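You operate a simulated robot arm through the tools that you are given. There is no shell and no other tool.

Carry out the task below with a simulated robot arm. There is one attempt and no reset: what you move stays moved.

## Task
Oil the middle of the slide way's bare end with the pale felt pad.
Fine: slide to row 5 and leave it there; oil from the oil dish; the pad goes into the old bench drawer, drawer shut. Set down upright: pale felt pad. A coat counts when it lies all over at full strength: go over it till it gets no stronger.

Only the result counts: the job must be done as asked and must still hold three seconds after the hand-in. Knocking over, shifting, dropping, spilling or breaking anything else fails it.

## Robot
A 7-joint arm with a fingered hand, fixed in place. Base frame: the origin is on the floor under the middle of its stand, x ahead of it, y to its left, z up. Units: m, degrees, N and s.
It reaches about 1.089 m from its shoulder. Its first joint turns from -149.0 to 149.0 degrees. Payload 3.5 kg.
The tool frame sits at the grasp point between the pads (the TCP): z along the fingers, y along the line on which they close. The tips reach 0.03 m beyond it. The gripper opens to 0.104 m; its body begins 0.035 m behind the TCP. The gripper is a hand of 4 fingers: y runs from the thumb to the fingers, the wrist lies at [-0.015, -0.11, -0.186] in the tool frame, and closing takes about 1.5 s.
Orientation is that of the tool frame in the base frame, as a unit quaternion [w, x, y, z]. With the fingers straight down and the wrist toward the robot, the tool's x, y and z point along [0, 1, 0], [1, 0, 0] and [0, 0, -1] of the base frame.

## Interface
- The arm moves only by the tool step_arm. Its argument "commands" is a list of rows, each a list of 3 entries, a list of its own where there are three numbers: the turn, a rotation vector about the tool's x, y, z in degrees, then the shift along the tool's x, y, z in m, then the opening, from 0 (shut) to 1 (fully open). In form: [[[rx, ry, rz], [tx, ty, tz], grip], ...]. A call has 1 to 20 rows; each row shifts and turns the commanded pose from where the row before left it, along the tool's axes as they then stand. A row lasts 0.2 s, in which the tool goes at most 0.05 m and 8.6 degrees; a call with a longer step from one row to the next is refused whole, and so is a gripper value outside its range. A pose out of reach is approached as far as the arm can. The call stops where the force on the tool passes 90 N (or 10 N more than at its start, if that is more) or the arm is blocked; 0.2 s more then pass. The fingers move at their own pace (about 0.045 m/s each) and stop on an object; they squeeze with about 22 N. The grip force told is the motor's: it shows also when the fingers shut on nothing. Time passes only in rows, and 0.2 s behind the last, so rows that do not move let the fingers close. It gives the time, the measured TCP pose, the force on the tool (base axes), the opening and the grip force at its end, in the units of the frame above (readings bear some noise), with the torque about the TCP (base axes, N m) and any sound that the robot's microphone picked up.
- Cameras (640 x 400 px; columns grow to the right, rows downward): "scene" is fixed at [0.2212, -0.6511, 1.3724]; the picture's right is [0.26, -0.96, 0.00], its down [-0.90, -0.25, -0.36] and it looks along [0.34, 0.09, -0.93] (base axes); focal length 236 px, centre (320, 200). "wrist" rides on the gripper at [0.061, -0.092, -0.13] in the tool frame; the picture's right is [-0.81, 0.28, -0.52], its down [-0.53, -0.71, 0.46] and it looks along [-0.24, 0.64, 0.72] (tool axes); focal length 275 px, centre (320, 200). There is no depth. A picture from a camera that has moved, and an enlarged one, comes with that camera's place and axes in the base frame and with its lens.
- grab_frame(camera): a new picture of that camera. No time passes.
- raise_lower(by): slides the trunk up (or, below 0, down) by that many m; the arm rides with it, the base frame stays. It gives what a move gives, with no picture.
- preshape(shape): the hand has 4 fingers and takes this shape, open, in about a second: jaw (thumb against the fingers, like two jaws); tri (thumb and two fingers); tip (a fingertip pinch); poke (one finger out to press); point (the index stretched); flat (the hand flat); cup (the hand cupped); fist (a fist). The gripper value then closes the fingers along that shape, each until it touches; the sizes above hold for jaw. It gives what a move gives, with no picture.
- zoom(camera, box): a new picture of the part [left, top, right, bottom] of that camera's present view, enlarged. No time passes.
- sign_off(): hands the job in; it is judged then, once.

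Places have to be worked out from the pictures, the camera data and where the tool is seen. Open the gripper and draw the arm clear of the work before you hand the job in, unless the task says otherwise.

The tools are called after "Request:" as a command line: name --argument value ..., lists and objects as JSON in quotes. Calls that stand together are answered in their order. step_arm: Moves the arm, as the interface text tells. Its arguments: {"type":"object","properties":{"commands":{"type":"array","items":{"type":"array"}}},"required":["commands"]} The other tools are called the same way: raise_lower (by) moves the trunk up or down; preshape (shape) gives the hand a shape; grab_frame (camera) takes a picture; zoom (camera, box) takes an enlarged picture of a part of a camera's view; sign_off () hands the job in.

At the start:

```text
clock: 0.0
position: [0.3497, -0.3845, 1.1043]
orientation: [0.0, 0.708, 0.707, 0.0]
wrist_force: [0.0, 0.0, 0.4]
ft_torque: [-0.02, 0.04, 0.0]
grip_width: 0.1039
gripper_force: 0.1
shape: jaw
trunk travel left (down, up): [-0.6, 0.11]
```

scene: 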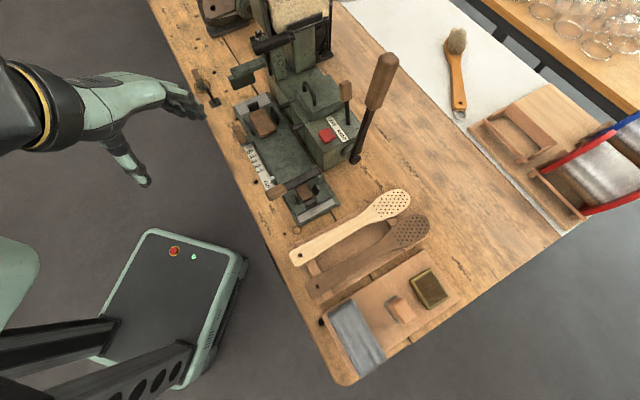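
wrist: 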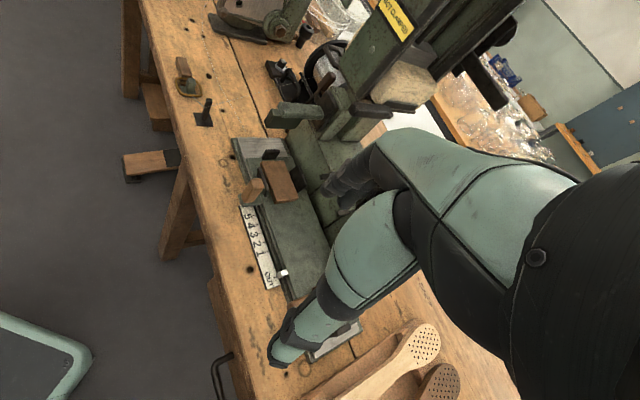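

I'll start by looking closely at the bench from both cameras to find the slide, its row scale, the pads, the oil dish and the drawer.

Request:
zoom --camera "scene" --box '[180, 60, 420, 230]'

Request:
zoom --camera "scene" --box '[270, 180, 480, 390]'

Request:
zoom --camera "scene" --box '[420, 20, 640, 240]'

Request:
zoom --camera "wrist" --box '[100, 40, 400, 390]'

```text
2.35 times, centred on (300, 145) of scene
camera zoom: at [0.2212, -0.6511, 1.3724], right [0.26, -0.96, 0.0], down [-0.9, -0.25, -0.36], along [0.34, 0.09, -0.93], focal length 554 px, centre (367, 329)
```

zoom: 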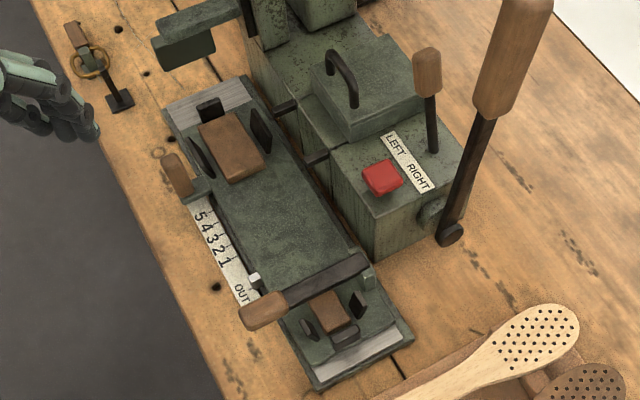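

```text
1.90 times, centred on (375, 285) of scene
camera zoom: at [0.2212, -0.6511, 1.3724], right [0.26, -0.96, 0.0], down [-0.9, -0.25, -0.36], along [0.34, 0.09, -0.93], focal length 449 px, centre (215, 38)
```

zoom: 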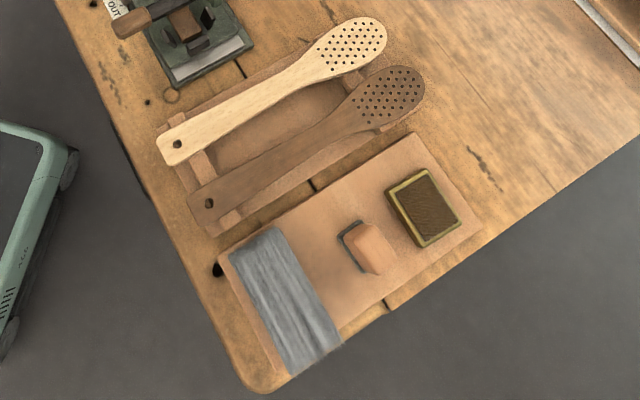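

```text
1.82 times, centred on (530, 130) of scene
camera zoom: at [0.2212, -0.6511, 1.3724], right [0.26, -0.96, 0.0], down [-0.9, -0.25, -0.36], along [0.34, 0.09, -0.93], focal length 428 px, centre (-62, 327)
```

zoom: 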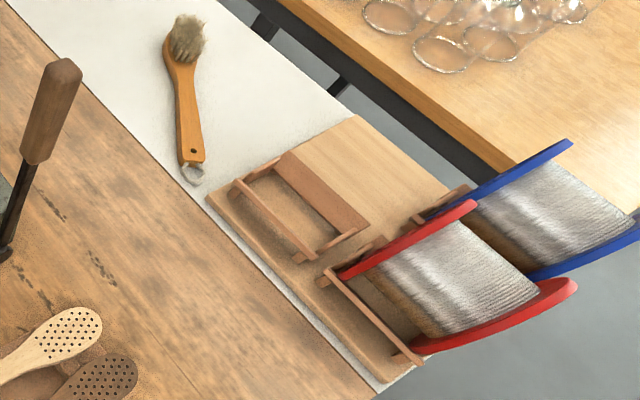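

```text
1.14 times, centred on (250, 215) of wrist
camera zoom: at [0.2579, -0.3244, 1.2355], right [0.28, -0.81, 0.52], down [-0.71, -0.53, -0.46], along [0.64, -0.24, -0.72], focal length 315 px, centre (400, 183)
```

zoom: 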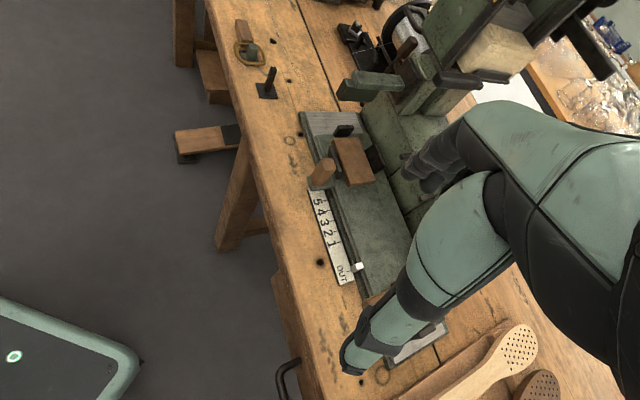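

The bench front seems to run at 45° ahead-right of the robot, with its top at about z=0.774. I'll zoom in further on the slide, the tray and the bench front before moving anything.

Request:
zoom --camera "scene" --box '[230, 90, 310, 150]'

Request:
zoom --camera "scene" --box '[235, 150, 345, 225]'

Request:
zoom --camera "scene" --box '[370, 255, 470, 335]'

Request:
zoom --camera "wrist" --box '[220, 120, 320, 300]'

Request:
zoom --camera "wrist" --box '[120, 0, 260, 240]'

Request:
zoom --camera "wrist" --box '[180, 240, 340, 400]'

```text
6.67 times, centred on (270, 120) of scene
camera zoom: at [0.2212, -0.6511, 1.3724], right [0.26, -0.96, 0.0], down [-0.9, -0.25, -0.36], along [0.34, 0.09, -0.93], focal length 1570 px, centre (653, 733)
```

zoom: 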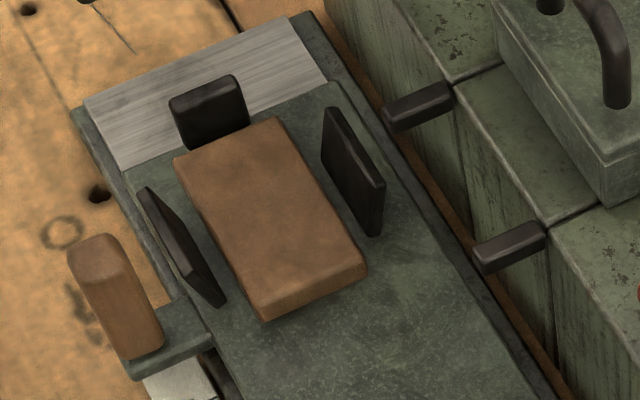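

```text
5.33 times, centred on (290, 188) of scene
camera zoom: at [0.2212, -0.6511, 1.3724], right [0.26, -0.96, 0.0], down [-0.9, -0.25, -0.36], along [0.34, 0.09, -0.93], focal length 1256 px, centre (480, 267)
```

zoom: 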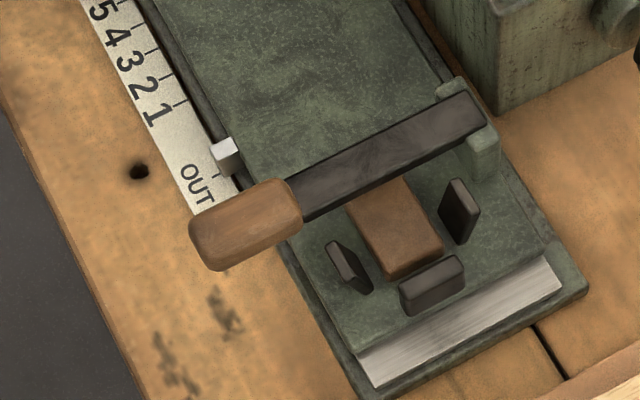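

```text
5.00 times, centred on (420, 295) of scene
camera zoom: at [0.2212, -0.6511, 1.3724], right [0.26, -0.96, 0.0], down [-0.9, -0.25, -0.36], along [0.34, 0.09, -0.93], focal length 1178 px, centre (-180, -275)
```

zoom: 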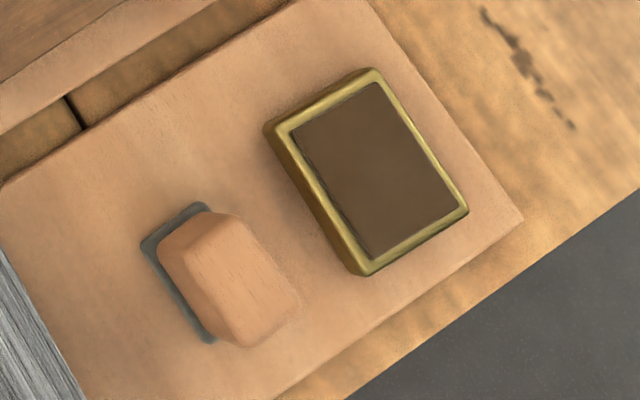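

```text
2.22 times, centred on (270, 210) of wrist
camera zoom: at [0.2579, -0.3244, 1.2355], right [0.28, -0.81, 0.52], down [-0.71, -0.53, -0.46], along [0.64, -0.24, -0.72], focal length 612 px, centre (431, 178)
```

zoom: 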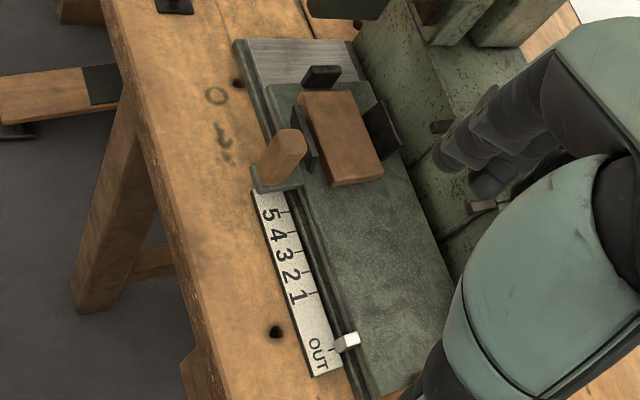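

```text
1.67 times, centred on (190, 120) of wrist
camera zoom: at [0.2579, -0.3244, 1.2355], right [0.28, -0.81, 0.52], down [-0.71, -0.53, -0.46], along [0.64, -0.24, -0.72], focal length 459 px, centre (537, 333)
```

zoom: 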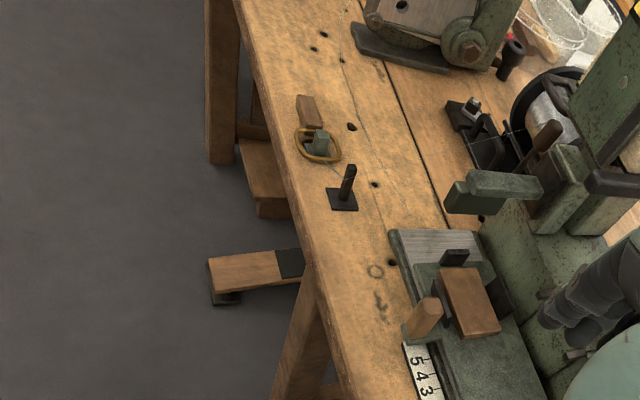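

```text
2.50 times, centred on (260, 320) of wrist
camera zoom: at [0.2579, -0.3244, 1.2355], right [0.28, -0.81, 0.52], down [-0.71, -0.53, -0.46], along [0.64, -0.24, -0.72], focal length 688 px, centre (470, -100)
```

zoom: 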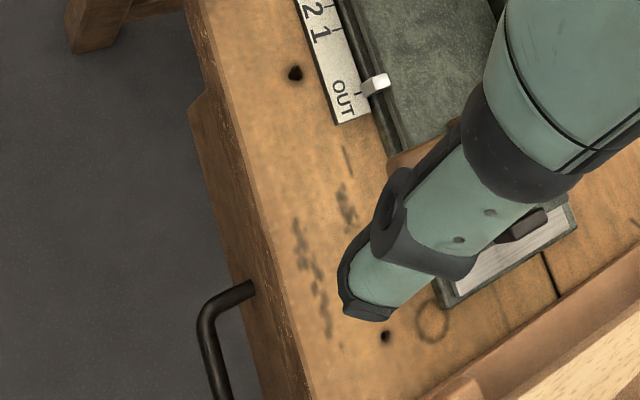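

The slide's white index stands at OUT, with the row marks 1–5 running away to the left (+t along the bench). The pad with its dark sole and the brass-rimmed dish are on the tray. I'll yaw the hand 45° to square up with the bench and take a look from there.

Request:
step_arm --commands '[[[0, 0, 7.5], [0, -0.01, 0], 1], [[0, 0, 7.5], [0, -0.01, 0], 1], [[0, 0, 7.5], [0, -0.01, 0], 1], [[0, 0, 7.5], [0, -0.01, 0], 1], [[0, 0, 7.5], [0, -0.01, 0], 1], [[0, 0, 7.5], [0, -0.01, 0], 1]]'

Request:
grab_frame --camera "wrist"

Request:
grab_frame --camera "scene"

```text
clock: 1.4
position: [0.3068, -0.389, 1.1165]
orientation: [-0.001, 0.925, 0.381, -0.001]
wrist_force: [-0.1, -0.5, 0.4]
ft_torque: [-0.02, -0.03, 0.01]
grip_width: 0.1038
gripper_force: 0.0
shape: jaw
out of reach, approached as far as the arm can: row 5, 6
trunk travel left (down, up): [-0.6, 0.11]
```

```text
taken
camera wrist: at [0.2839, -0.2813, 1.2476], right [-0.38, -0.77, 0.52], down [-0.88, 0.13, -0.45], along [0.28, -0.63, -0.73], focal length 275 px, centre (320, 200)
```

wrist: 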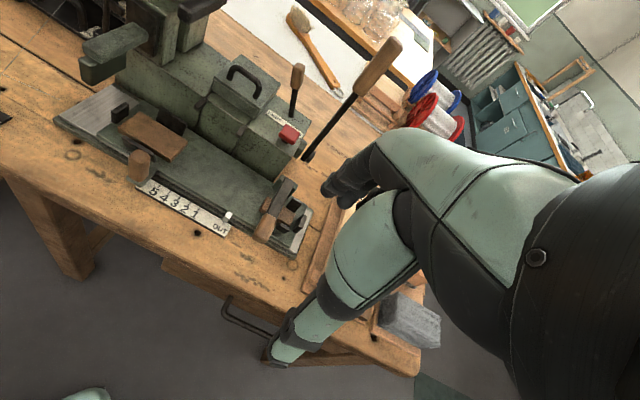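

```text
taken
```

scene: 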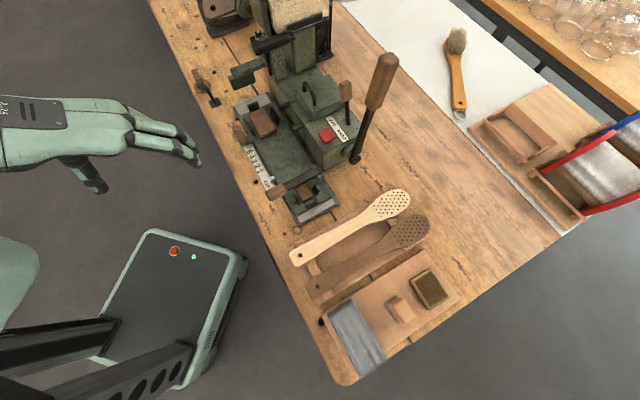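

The yaw went through, and the tool's y axis now points into the bench. I'll zoom in on the slide, the drawer handle and the bench underside in this new view.

Request:
zoom --camera "wrist" --box '[40, 70, 200, 250]'

Request:
zoom --camera "wrist" --box '[180, 150, 330, 270]'

Request:
zoom --camera "wrist" --box '[140, 220, 440, 400]'

```text
2.22 times, centred on (120, 160) of wrist
camera zoom: at [0.2839, -0.2813, 1.2476], right [-0.38, -0.77, 0.52], down [-0.88, 0.13, -0.45], along [0.28, -0.63, -0.73], focal length 612 px, centre (764, 289)
```

zoom: 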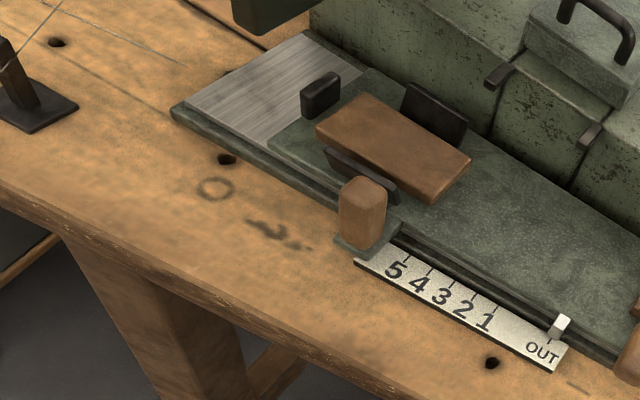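

```text
3.33 times, centred on (255, 210) of wrist
camera zoom: at [0.2839, -0.2813, 1.2476], right [-0.38, -0.77, 0.52], down [-0.88, 0.13, -0.45], along [0.28, -0.63, -0.73], focal length 918 px, centre (537, 167)
```

zoom: 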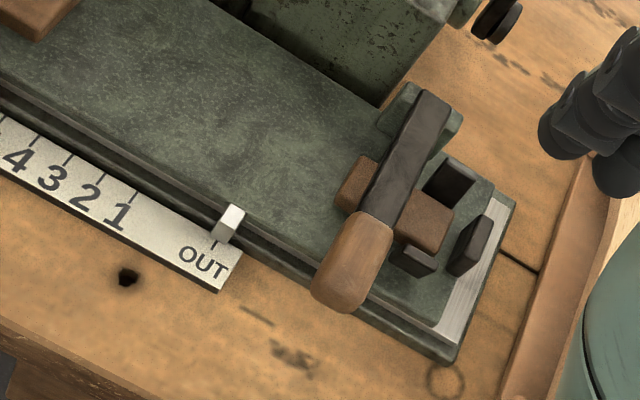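

```text
2.13 times, centred on (290, 310) of wrist
camera zoom: at [0.2839, -0.2813, 1.2476], right [-0.38, -0.77, 0.52], down [-0.88, 0.13, -0.45], along [0.28, -0.63, -0.73], focal length 587 px, centre (384, -35)
```

zoom: 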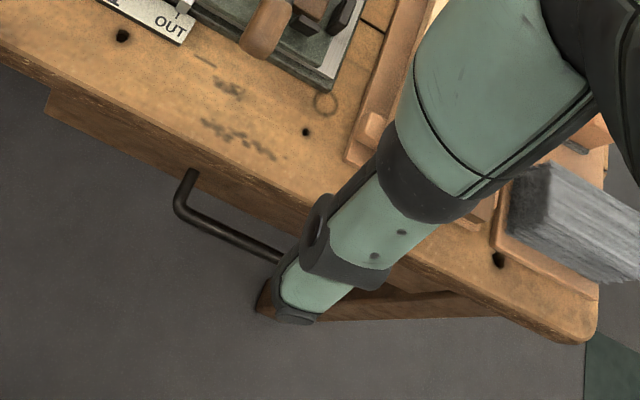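

The knob on the slide's left bracket is at about (0.544, -0.337, z 0.81–0.866), and OUT to tick 5 measures about 0.121 m along +t. The bench front has a bar-handled drawer near t≈-0.1. I'll lower the trunk some so the wrist camera can see the bench front and the tray.

Request:
raise_lower --by -0.15

Request:
grab_frame --camera "wrist"

Request:
grab_frame --camera "scene"

```text
clock: 3.1
position: [0.3039, -0.389, 0.9663]
orientation: [-0.001, 0.924, 0.383, -0.001]
wrist_force: [-1.0, 0.3, 0.4]
ft_torque: [0.01, -0.01, 0.02]
grip_width: 0.1036
gripper_force: 0.1
shape: jaw
trunk travel left (down, up): [-0.45, 0.26]
```

```text
taken
camera wrist: at [0.2836, -0.2813, 1.0975], right [-0.38, -0.77, 0.52], down [-0.88, 0.13, -0.45], along [0.28, -0.63, -0.73], focal length 275 px, centre (320, 200)
```

wrist: 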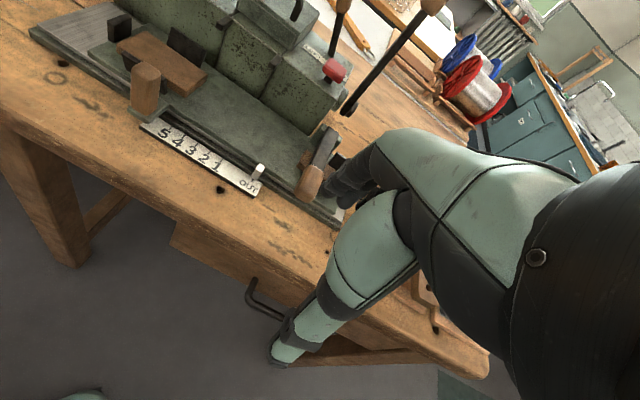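

```text
taken
```

scene: 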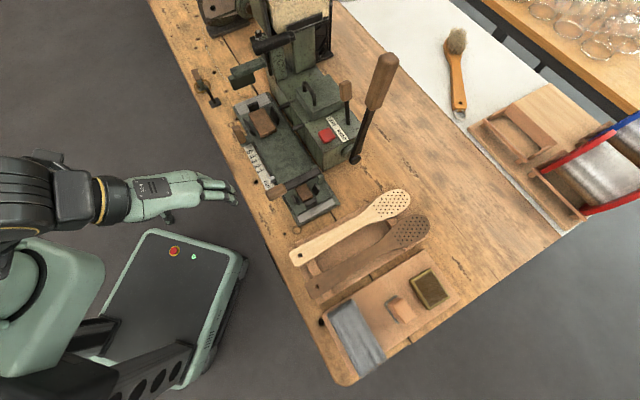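

The bar handle is visible but the hand hides the drawer front. I'll shift about 0.25 m toward -t and tilt the hand so the camera looks at the bench front.

Request:
step_arm --commands '[[[0, 0, 0], [-0.045, 0, 0], 1], [[0, 0, 0], [-0.045, 0, 0], 1], [[0, 0, 0], [-0.045, 0, 0], 1], [[0, 0, 0], [-0.045, 0, 0], 1], [[-4, 0, 0], [-0.04, 0, 0], 1], [[-5, 0, 0], [-0.03, 0, 0], 1], [[-6, 0, 0], [0, 0, 0], 1]]'

Request:
grab_frame --camera "wrist"

Request:
grab_frame --camera "scene"

```text
clock: 4.8
position: [0.1298, -0.5653, 0.9659]
orientation: [0.12, 0.915, 0.381, 0.05]
wrist_force: [0.0, 0.0, -0.4]
ft_torque: [0.04, -0.03, 0.0]
grip_width: 0.1038
gripper_force: 0.1
shape: jaw
trunk travel left (down, up): [-0.45, 0.26]
```

```text
taken
camera wrist: at [0.0852, -0.4362, 1.0688], right [-0.48, -0.67, 0.57], down [-0.78, 0.03, -0.62], along [0.4, -0.74, -0.53], focal length 275 px, centre (320, 200)
```

wrist: 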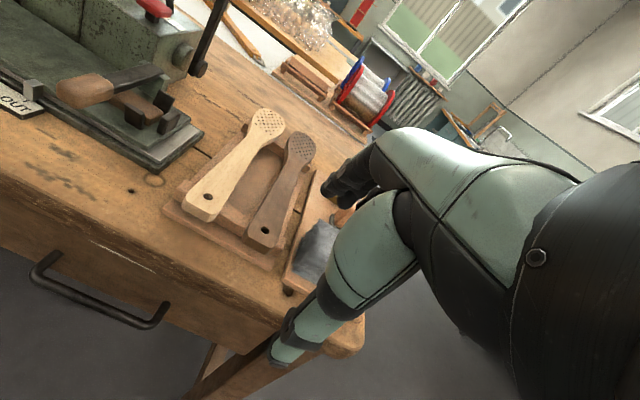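

```text
taken
```

scene: 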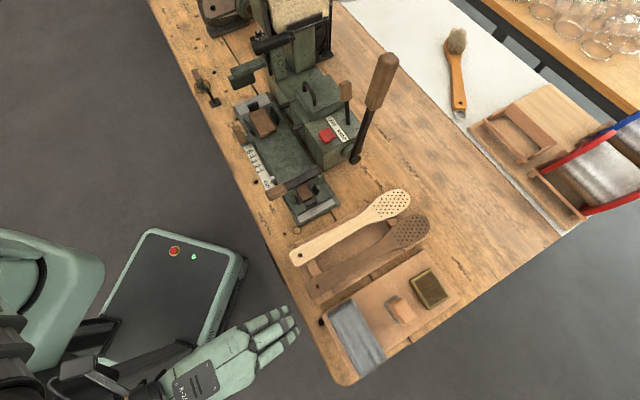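

The drawer's bar handle is clear now. I'll zoom in on it, on the paddle rack and on the slide's near end.

Request:
zoom --camera "wrist" --box '[0, 200, 260, 400]'

Request:
zoom --camera "wrist" --box '[0, 40, 220, 200]'

Request:
zoom --camera "scene" --box '[190, 160, 290, 260]'

```text
2.00 times, centred on (130, 300) of wrist
camera zoom: at [0.0852, -0.4362, 1.0688], right [-0.48, -0.67, 0.57], down [-0.78, 0.03, -0.62], along [0.4, -0.74, -0.53], focal length 551 px, centre (700, 0)
```

zoom: 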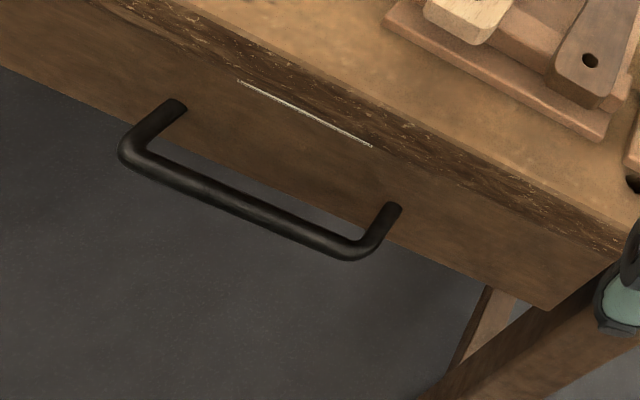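

```text
2.50 times, centred on (110, 120) of wrist
camera zoom: at [0.0852, -0.4362, 1.0688], right [-0.48, -0.67, 0.57], down [-0.78, 0.03, -0.62], along [0.4, -0.74, -0.53], focal length 688 px, centre (845, 400)
```

zoom: 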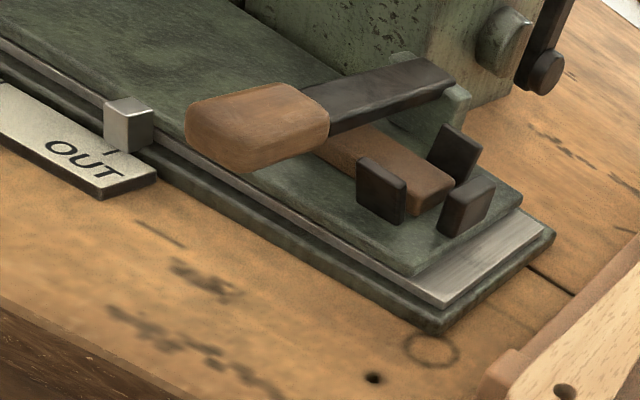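

```text
4.00 times, centred on (240, 210) of scene
camera zoom: at [0.2212, -0.6511, 1.3724], right [0.26, -0.96, 0.0], down [-0.9, -0.25, -0.36], along [0.34, 0.09, -0.93], focal length 942 px, centre (640, 160)
```

zoom: 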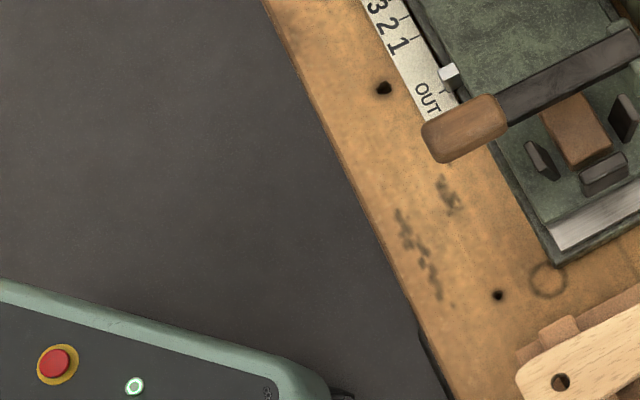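

The drawer bar runs from t≈-0.10 to -0.24 at z≈0.644, about 0.034 m off a drawer front at n≈0.572. I'll do the slide first: level the hand, close it, and move to just short (-t side) of the knob, still high above it.

Request:
step_arm --commands '[[[5, 0, 0], [0.041, 0, 0], 0], [[5, 0, 0], [0.041, 0, 0], 0], [[5, 0, 0], [0.041, 0, 0], 0], [[0, 0, 0], [0.041, 0, 0], 0], [[0, 0, 0], [0.041, 0, 0], 0], [[0, 0, 0], [0.041, 0, 0], 0], [[0, 0, 0], [0.041, 0, 0], 0], [[0, 0, 0], [0.041, 0.02, 0], 0], [[0, 0, 0], [0.035, 0.02, 0], 0], [[0, 0, 0], [0, 0.03, 0], 0], [[0, 0, 0], [0, 0.03, 0], 0]]'

Request:
grab_frame --camera "wrist"

Request:
grab_frame --camera "scene"

```text
clock: 7.2
position: [0.4603, -0.3849, 0.9685]
orientation: [-0.001, 0.923, 0.384, -0.001]
wrist_force: [-1.5, -0.2, 0.0]
ft_torque: [0.0, -0.02, 0.05]
grip_width: 0.0
gripper_force: 22.0
shape: jaw
out of reach, approached as far as the arm can: row 7
trunk travel left (down, up): [-0.45, 0.26]
```

```text
taken
camera wrist: at [0.4387, -0.2787, 1.1012], right [-0.38, -0.77, 0.52], down [-0.88, 0.13, -0.45], along [0.28, -0.63, -0.73], focal length 275 px, centre (320, 200)
```

wrist: 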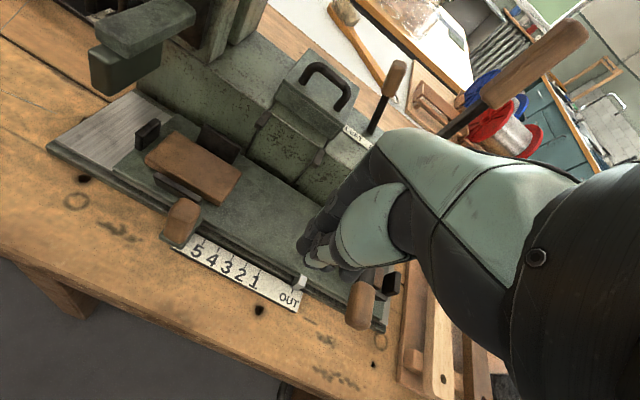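

```text
taken
```

scene: 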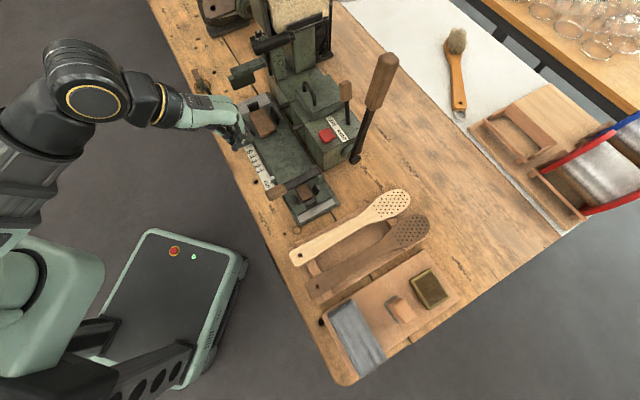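

The TCP is at t≈0.053, n≈0.598, above the scale with the knob ahead on +t. I'll zoom in on the closed hand before descending.

Request:
zoom --camera "scene" --box '[170, 60, 330, 180]'

Request:
zoom --camera "wrist" --box '[120, 80, 440, 360]'

```text
3.33 times, centred on (250, 120) of scene
camera zoom: at [0.2212, -0.6511, 1.3724], right [0.26, -0.96, 0.0], down [-0.9, -0.25, -0.36], along [0.34, 0.09, -0.93], focal length 785 px, centre (553, 467)
```

zoom: 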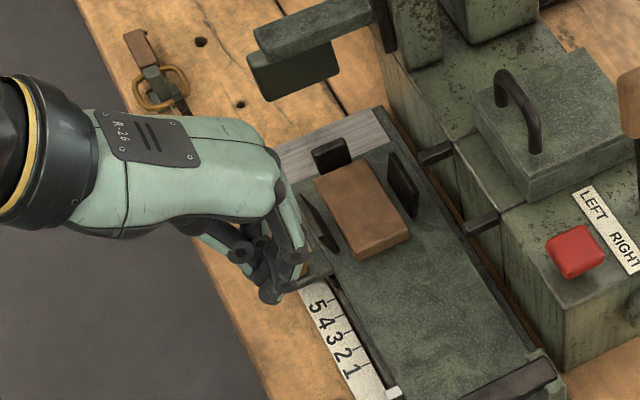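

```text
1.43 times, centred on (280, 220) of wrist
camera zoom: at [0.4387, -0.2787, 1.1012], right [-0.38, -0.77, 0.52], down [-0.88, 0.13, -0.45], along [0.28, -0.63, -0.73], focal length 393 px, centre (377, 171)
```

zoom: 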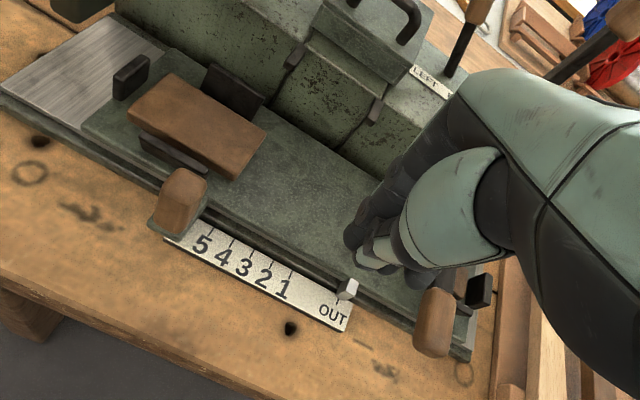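

Closed fingertips reach t≈0.06 and the knob's near face is at t≈0.128, so there is room. I'll shift slightly +t and descend until the tips sit just above bracket height.

Request:
step_arm --commands '[[[0, 0, 0], [0.02, 0.005, 0], 0], [[0, 0, 0], [0, 0, 0.04], 0], [[0, 0, 0], [0, 0, 0.04], 0], [[0, 0, 0], [0, 0, 0.03], 0]]'

Request:
zoom --camera "wrist" --box '[120, 80, 440, 360]'

Request:
zoom --camera "scene" --box '[170, 60, 330, 220]'

```text
clock: 8.2
position: [0.478, -0.373, 0.8598]
orientation: [-0.002, 0.924, 0.383, -0.001]
wrist_force: [-0.3, -0.3, 0.1]
ft_torque: [0.0, 0.0, 0.0]
grip_width: 0.0
gripper_force: 21.8
shape: jaw
trunk travel left (down, up): [-0.45, 0.26]
```

```text
1.43 times, centred on (280, 220) of wrist
camera zoom: at [0.4557, -0.2659, 0.9908], right [-0.38, -0.77, 0.52], down [-0.88, 0.13, -0.45], along [0.28, -0.63, -0.73], focal length 393 px, centre (377, 171)
```

zoom: 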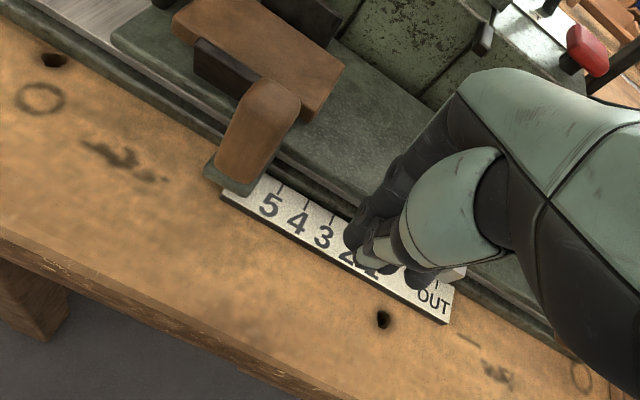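

```text
2.50 times, centred on (250, 140) of scene
camera zoom: at [0.2212, -0.6511, 1.3724], right [0.26, -0.96, 0.0], down [-0.9, -0.25, -0.36], along [0.34, 0.09, -0.93], focal length 589 px, centre (495, 350)
```

zoom: 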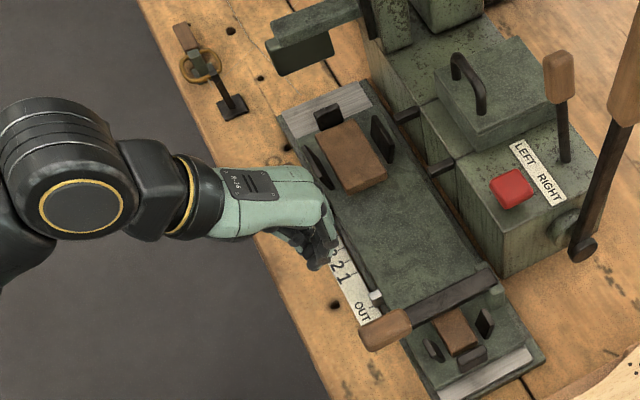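

No contact yet. I'll move +t in small rows until it touches the knob and watch the force.

Request:
step_arm --commands '[[[0, 0, 0], [0.012, 0.003, 0], 0], [[0, 0, 0], [0.012, 0.003, 0], 0], [[0, 0, 0], [0.01, 0, 0], 0]]'

Request:
zoom --camera "wrist" --box '[120, 80, 440, 360]'

```text
clock: 8.9
position: [0.5069, -0.3531, 0.8587]
orientation: [-0.002, 0.924, 0.382, -0.001]
wrist_force: [-0.8, 0.0, -0.1]
ft_torque: [-0.01, -0.03, -0.02]
grip_width: 0.0002
gripper_force: 21.8
shape: jaw
trunk travel left (down, up): [-0.45, 0.26]
```

```text
1.43 times, centred on (280, 220) of wrist
camera zoom: at [0.4847, -0.247, 0.9912], right [-0.38, -0.77, 0.52], down [-0.88, 0.13, -0.45], along [0.28, -0.63, -0.73], focal length 393 px, centre (377, 171)
```

zoom: 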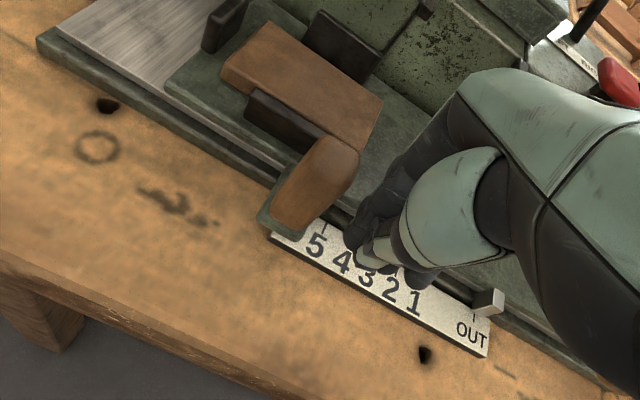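

The fingers are now almost at the knob. I'll keep pushing +t in 1 cm rows.

Request:
step_arm --commands '[[[0, 0, 0], [0.01, 0, 0], 0], [[0, 0, 0], [0.01, 0, 0], 0], [[0, 0, 0], [0.01, 0, 0], 0]]'

Request:
zoom --camera "wrist" --box '[120, 80, 440, 360]'

```text
clock: 9.8
position: [0.5273, -0.3338, 0.8591]
orientation: [-0.001, 0.924, 0.383, -0.001]
wrist_force: [0.1, -0.5, 0.5]
ft_torque: [-0.01, -0.03, -0.02]
grip_width: 0.0
gripper_force: 22.3
shape: jaw
trunk travel left (down, up): [-0.45, 0.26]
```

```text
1.43 times, centred on (280, 220) of wrist
camera zoom: at [0.5054, -0.2259, 0.9915], right [-0.38, -0.77, 0.52], down [-0.88, 0.13, -0.45], along [0.28, -0.63, -0.73], focal length 393 px, centre (377, 171)
```

zoom: 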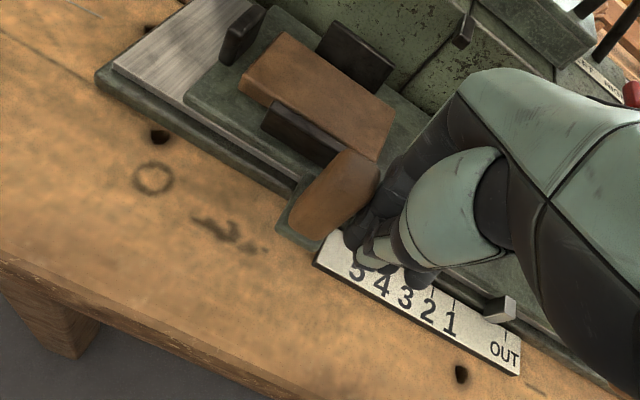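

The slide has moved off OUT with very little resistance. I'll push on by about 9 cm, then check the index before finishing.

Request:
step_arm --commands '[[[0, 0, 0], [0.015, 0, 0], 0], [[0, 0, 0], [0.015, 0, 0], 0], [[0, 0, 0], [0.015, 0, 0], 0], [[0, 0, 0], [0.015, 0, 0], 0], [[0, 0, 0], [0.012, 0, 0], 0], [[0, 0, 0], [0.008, 0, 0], 0]]'

Request:
zoom --camera "wrist" --box '[120, 80, 440, 360]'

Request:
zoom --camera "scene" --box '[210, 60, 350, 220]'

```text
clock: 11.2
position: [0.5844, -0.276, 0.8589]
orientation: [-0.002, 0.924, 0.383, 0.0]
wrist_force: [0.0, -0.6, 0.1]
ft_torque: [0.0, 0.03, 0.02]
grip_width: 0.0003
gripper_force: 21.9
shape: jaw
trunk travel left (down, up): [-0.45, 0.26]
```

```text
1.43 times, centred on (280, 220) of wrist
camera zoom: at [0.5623, -0.1688, 0.9915], right [-0.38, -0.77, 0.52], down [-0.88, 0.13, -0.45], along [0.28, -0.63, -0.73], focal length 393 px, centre (377, 171)
```

zoom: 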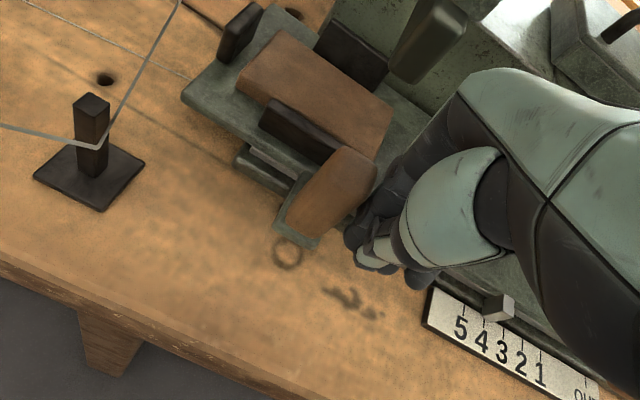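

```text
2.50 times, centred on (280, 140) of scene
camera zoom: at [0.2212, -0.6511, 1.3724], right [0.26, -0.96, 0.0], down [-0.9, -0.25, -0.36], along [0.34, 0.09, -0.93], focal length 589 px, centre (420, 350)
```

zoom: 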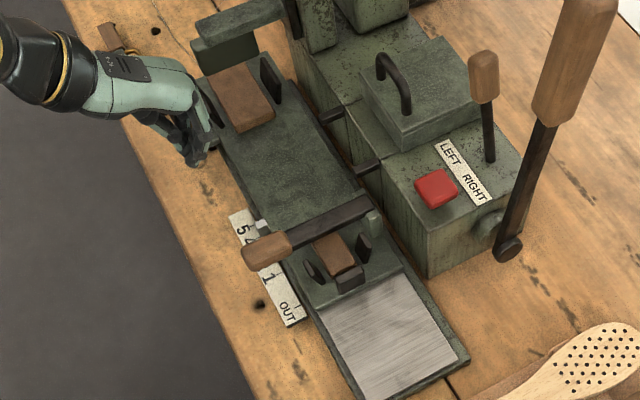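

The index is now near row 4 and the near steel end has come bare. I'll zoom in on the index to work out the rest.

Request:
zoom --camera "wrist" --box '[320, 260, 430, 370]'

Request:
zoom --camera "scene" --box '[230, 130, 300, 200]'

```text
3.64 times, centred on (375, 315) of wrist
camera zoom: at [0.5623, -0.1688, 0.9915], right [-0.38, -0.77, 0.52], down [-0.88, 0.13, -0.45], along [0.28, -0.63, -0.73], focal length 1001 px, centre (120, -218)
```

zoom: 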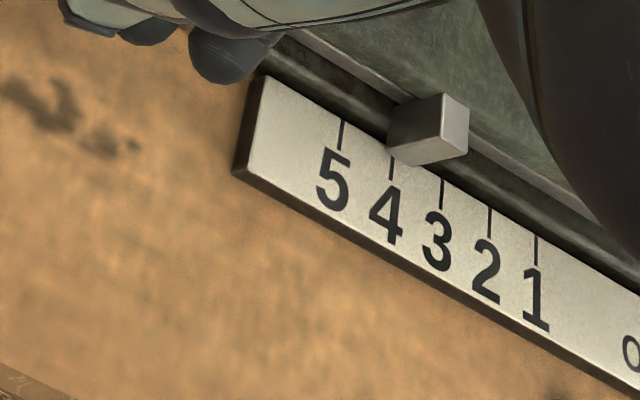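

```text
5.71 times, centred on (265, 165) of scene
camera zoom: at [0.2212, -0.6511, 1.3724], right [0.26, -0.96, 0.0], down [-0.9, -0.25, -0.36], along [0.34, 0.09, -0.93], focal length 1346 px, centre (634, 400)
```

zoom: 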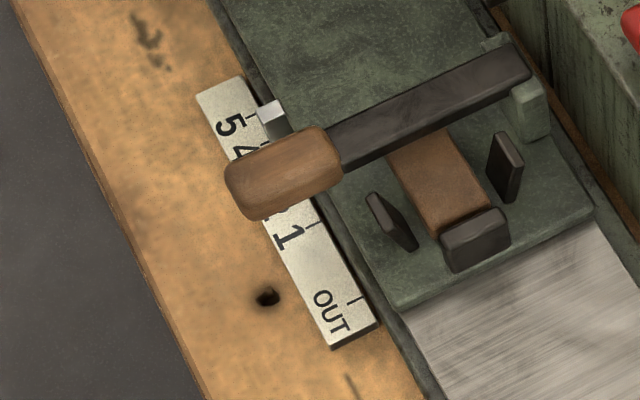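

From the scene geometry the index has shifted ≈0.1035 of the needed ≈0.1215 m. I'll push 1.8 cm more, gently.

Request:
step_arm --commands '[[[0, 0, 0], [0.006, 0, 0], 0], [[0, 0, 0], [0.005, 0, 0], 0], [[0, 0, 0], [0.004, 0, 0], 0], [[0, 0, 0], [0.002, 0, 0], 0], [[0, 0, 0], [0, 0, 0], 0]]'

Request:
zoom --camera "wrist" --box '[320, 260, 430, 370]'

Request:
zoom --camera "scene" --box '[230, 130, 300, 200]'

```text
clock: 12.3
position: [0.5952, -0.2642, 0.859]
orientation: [-0.001, 0.924, 0.383, 0.0]
wrist_force: [-0.3, -0.4, -0.1]
ft_torque: [0.0, 0.01, 0.04]
grip_width: 0.0
gripper_force: 22.2
shape: jaw
trunk travel left (down, up): [-0.45, 0.26]
```

```text
3.64 times, centred on (375, 315) of wrist
camera zoom: at [0.5737, -0.157, 0.9911], right [-0.38, -0.77, 0.52], down [-0.88, 0.13, -0.45], along [0.28, -0.63, -0.73], focal length 1001 px, centre (120, -218)
```

zoom: 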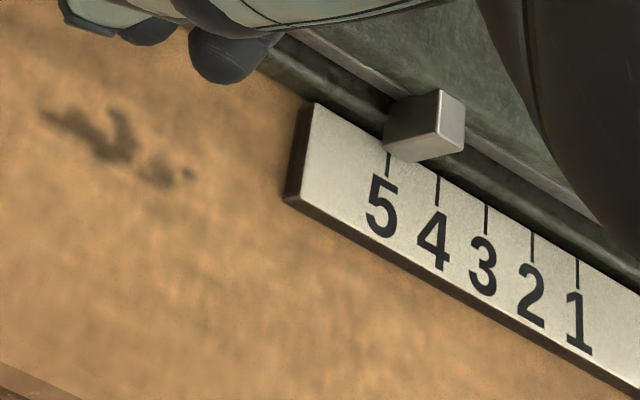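

```text
5.71 times, centred on (265, 165) of scene
camera zoom: at [0.2212, -0.6511, 1.3724], right [0.26, -0.96, 0.0], down [-0.9, -0.25, -0.36], along [0.34, 0.09, -0.93], focal length 1346 px, centre (634, 400)
```

zoom: 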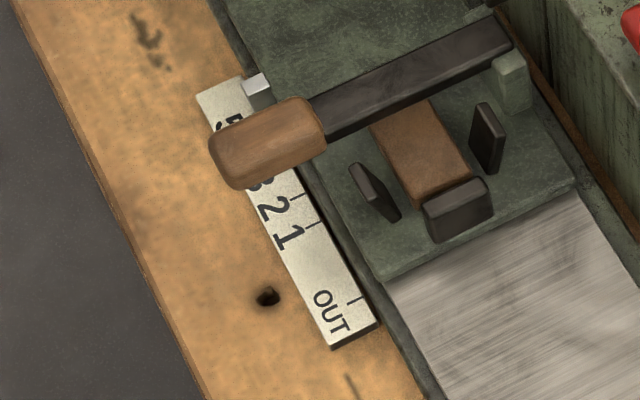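

The shift now measures 0.121 m and the index lines up with 5. I'll back off the knob, rise, and check the index square-on.

Request:
step_arm --commands '[[[0, 0, 0], [-0.02, 0, 0], 0], [[0, 0, 0], [-0.01, -0.01, -0.03], 0], [[0, 0, 0], [0, -0.01, -0.045], 0], [[0, 0, 0], [-0.03, -0.01, -0.03], 0], [[0, 0, 0], [-0.045, 0, 0], 0.3], [[0, 0, 0], [-0.045, 0, 0], 1], [[0, 0, 0], [-0.02, 0, 0], 1], [[0, 0, 0], [0, 0, 0], 1]]'

Request:
grab_frame --camera "wrist"

Request:
grab_frame --camera "scene"

```text
clock: 14.2
position: [0.4535, -0.3645, 0.9632]
orientation: [-0.002, 0.923, 0.384, -0.001]
wrist_force: [0.5, 0.5, 0.2]
ft_torque: [-0.03, 0.01, -0.02]
grip_width: 0.0657
gripper_force: 0.1
shape: jaw
trunk travel left (down, up): [-0.45, 0.26]
```

```text
taken
camera wrist: at [0.4323, -0.2571, 1.0963], right [-0.38, -0.77, 0.52], down [-0.88, 0.13, -0.45], along [0.28, -0.63, -0.73], focal length 275 px, centre (320, 200)
```

wrist: 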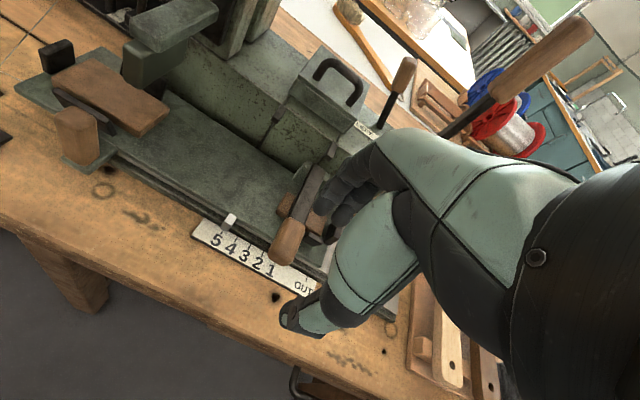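

```text
taken
```

scene: 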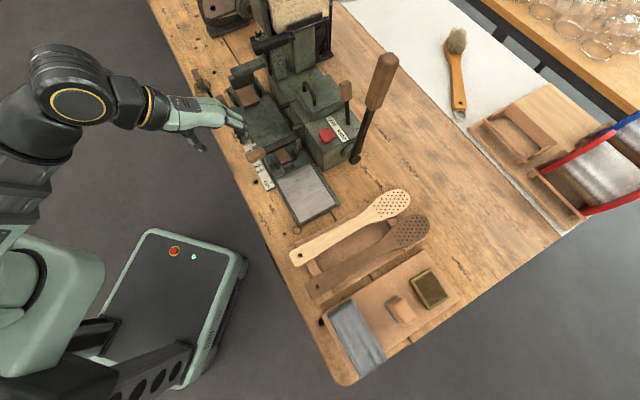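

Request:
zoom --camera "wrist" --box '[180, 195, 320, 305]'

Request:
zoom --camera "scene" --box '[230, 110, 360, 240]'

```text
3.64 times, centred on (250, 250) of wrist
camera zoom: at [0.4323, -0.2571, 1.0963], right [-0.38, -0.77, 0.52], down [-0.88, 0.13, -0.45], along [0.28, -0.63, -0.73], focal length 1001 px, centre (574, 18)
```

zoom: 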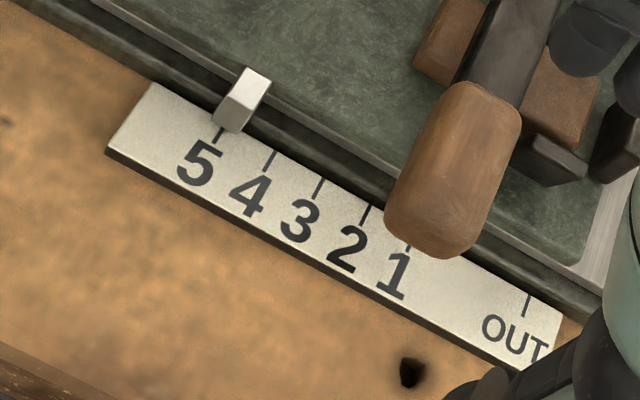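

```text
3.08 times, centred on (295, 175) of scene
camera zoom: at [0.2212, -0.6511, 1.3724], right [0.26, -0.96, 0.0], down [-0.9, -0.25, -0.36], along [0.34, 0.09, -0.93], focal length 725 px, centre (397, 277)
```

zoom: 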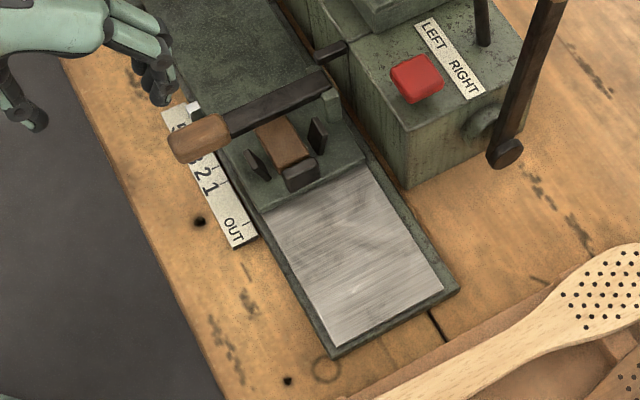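

The index sits squarely on tick 5, and the bare steel now spans t≈-0.145…-0.006, n≈0.653…0.752. Next is the drawer: I'll move over in front of the handle and yaw the hand so the wrist goes off to the side (-t), since straight pulling would fold the arm too close.

Request:
step_arm --commands '[[[0, 0, 0], [-0.046, -0.012, -0.006], 1], [[0, 0, 0], [-0.046, -0.012, -0.006], 1], [[0, 0, 0], [-0.046, -0.012, -0.006], 1], [[0, 0, 0], [-0.046, -0.012, -0.006], 1], [[0, 0, 0], [-0.046, -0.012, -0.006], 1], [[0, 0, -8.2], [0, 0, 0], 1], [[0, 0, -8.2], [0, 0, 0], 1], [[0, 0, -8.2], [0, 0, 0], 1], [[0, 0, -8.2], [0, 0, 0], 1], [[0, 0, -8.2], [0, 0, 0], 1], [[0, 0, -8.2], [0, 0, 0], 1], [[0, 0, -8.2], [0, 0, 0], 1], [[0, 0, -8.2], [0, 0, 0], 1], [[0, 0, -8.2], [0, 0, 0], 1], [[0, 0, -8.2], [0, 0, 0], 1], [[0, 0, -8.0], [0, 0, 0], 1]]'

Request:
grab_frame --camera "wrist"

Request:
grab_frame --camera "scene"

```text
clock: 16.6
position: [0.2516, -0.4863, 0.995]
orientation: [0.0, 0.683, 0.731, 0.002]
wrist_force: [-8.8, -60.0, 31.0]
ft_torque: [10.37, 2.3, 7.08]
grip_width: 0.1035
gripper_force: 0.2
shape: jaw
trunk travel left (down, up): [-0.45, 0.26]
stopped in row 12: the force on the tool passed its limit at 225 N (the readings are from after the stop); the commanded pose is now the measured one
```

```text
taken
camera wrist: at [0.1541, -0.433, 1.1267], right [0.33, -0.79, 0.51], down [-0.67, -0.58, -0.46], along [0.66, -0.2, -0.72], focal length 275 px, centre (320, 200)
```

wrist: 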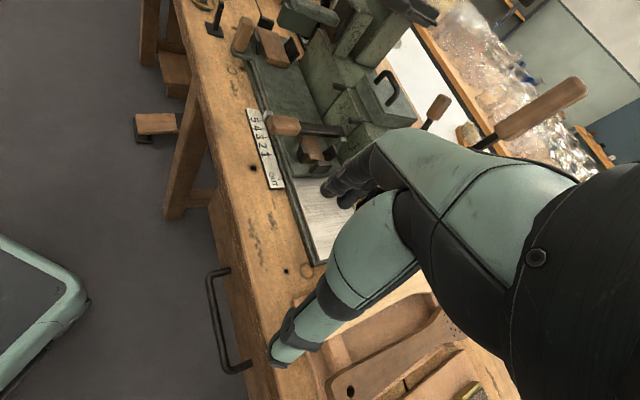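

```text
taken
```

scene: 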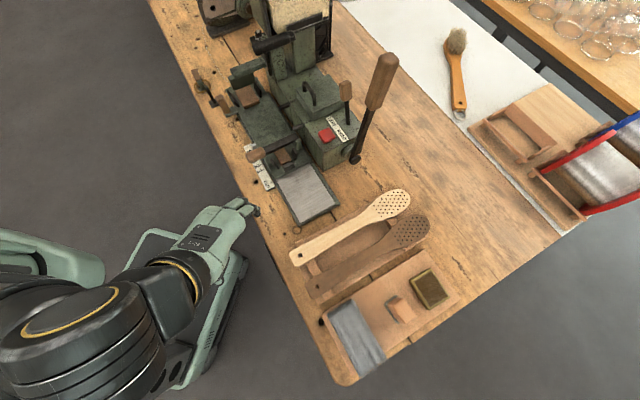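

Something pushed back hard (225 N peak) as I yawed past about y≈+x. The hand is in free air, so it's probably the arm against itself. I'll turn back a bit and re-read the force.

Request:
step_arm --commands '[[[0, 0, 6], [0, 0, 0], 1], [[0, 0, 6], [0, 0, 0], 1]]'

Request:
zoom --camera "scene" --box '[0, 150, 320, 400]'

```text
clock: 16.9
position: [0.2503, -0.4866, 0.9952]
orientation: [0.0, 0.686, 0.728, 0.002]
wrist_force: [12.8, -15.6, 5.6]
ft_torque: [2.68, 2.48, 0.88]
grip_width: 0.1037
gripper_force: 0.0
shape: jaw
trunk travel left (down, up): [-0.45, 0.26]
stopped in row 1: the force on the tool passed its limit at 138 N (the readings are from after the stop); the commanded pose is now the measured one
```

```text
1.60 times, centred on (160, 275) of scene
camera zoom: at [0.2212, -0.6511, 1.3724], right [0.26, -0.96, 0.0], down [-0.9, -0.25, -0.36], along [0.34, 0.09, -0.93], focal length 377 px, centre (576, 80)
```

zoom: 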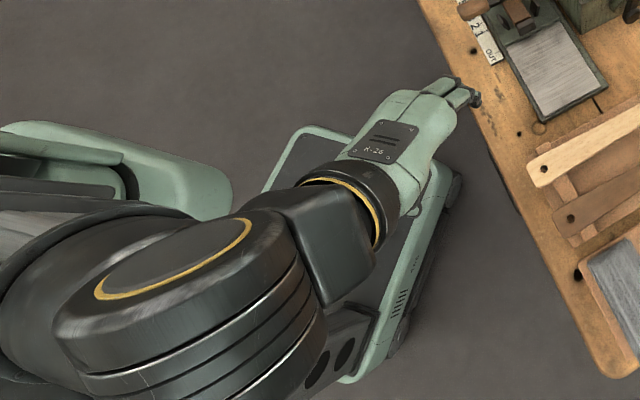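

Force is decaying. I'll unwind in smaller steps while moving the hand slightly outward.

Request:
step_arm --commands '[[[0, 0, 1.5], [0, 0.003, 0], 1], [[0, 0, 1.5], [0, 0.003, 0], 1], [[0, 0, 2], [0, 0.004, 0], 1]]'

```text
clock: 17.7
position: [0.2613, -0.4861, 0.9939]
orientation: [0.0, 0.717, 0.697, 0.001]
wrist_force: [-0.6, 0.3, -0.5]
ft_torque: [0.01, 0.0, -0.03]
grip_width: 0.1036
gripper_force: 0.1
shape: jaw
trunk travel left (down, up): [-0.45, 0.26]
```

I'm free again, with forces at zero. I'll go back to the y-into-bench yaw, then raise the trunk so the arm can hang down to the drawer from a higher shoulder.

Request:
step_arm --commands '[[[0, 0, 7.2], [0, 0, 0], 1], [[0, 0, 7.2], [0, 0, 0], 1], [[0, 0, 7.2], [0, 0, 0], 1], [[0, 0, 7.2], [0, 0, 0], 1], [[0, 0, 7.2], [0, 0, 0], 1], [[0, 0, 7.2], [0, 0, 0], 1]]'

Request:
raise_lower --by 0.2

Request:
grab_frame --camera "scene"

```text
clock: 19.1
position: [0.2618, -0.487, 0.9965]
orientation: [-0.001, 0.923, 0.384, 0.001]
wrist_force: [0.6, -0.3, 0.1]
ft_torque: [-0.01, -0.03, 0.01]
grip_width: 0.1035
gripper_force: 0.2
shape: jaw
trunk travel left (down, up): [-0.45, 0.26]
```

```text
clock: 21.3
position: [0.2602, -0.4858, 1.1946]
orientation: [-0.001, 0.923, 0.385, 0.001]
wrist_force: [0.4, -0.6, 0.0]
ft_torque: [-0.01, -0.03, 0.01]
grip_width: 0.1038
gripper_force: 0.0
shape: jaw
trunk travel left (down, up): [-0.65, 0.06]
```

```text
taken
```

scene: 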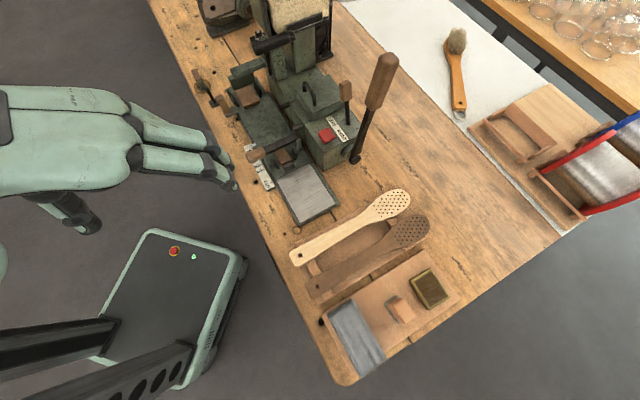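

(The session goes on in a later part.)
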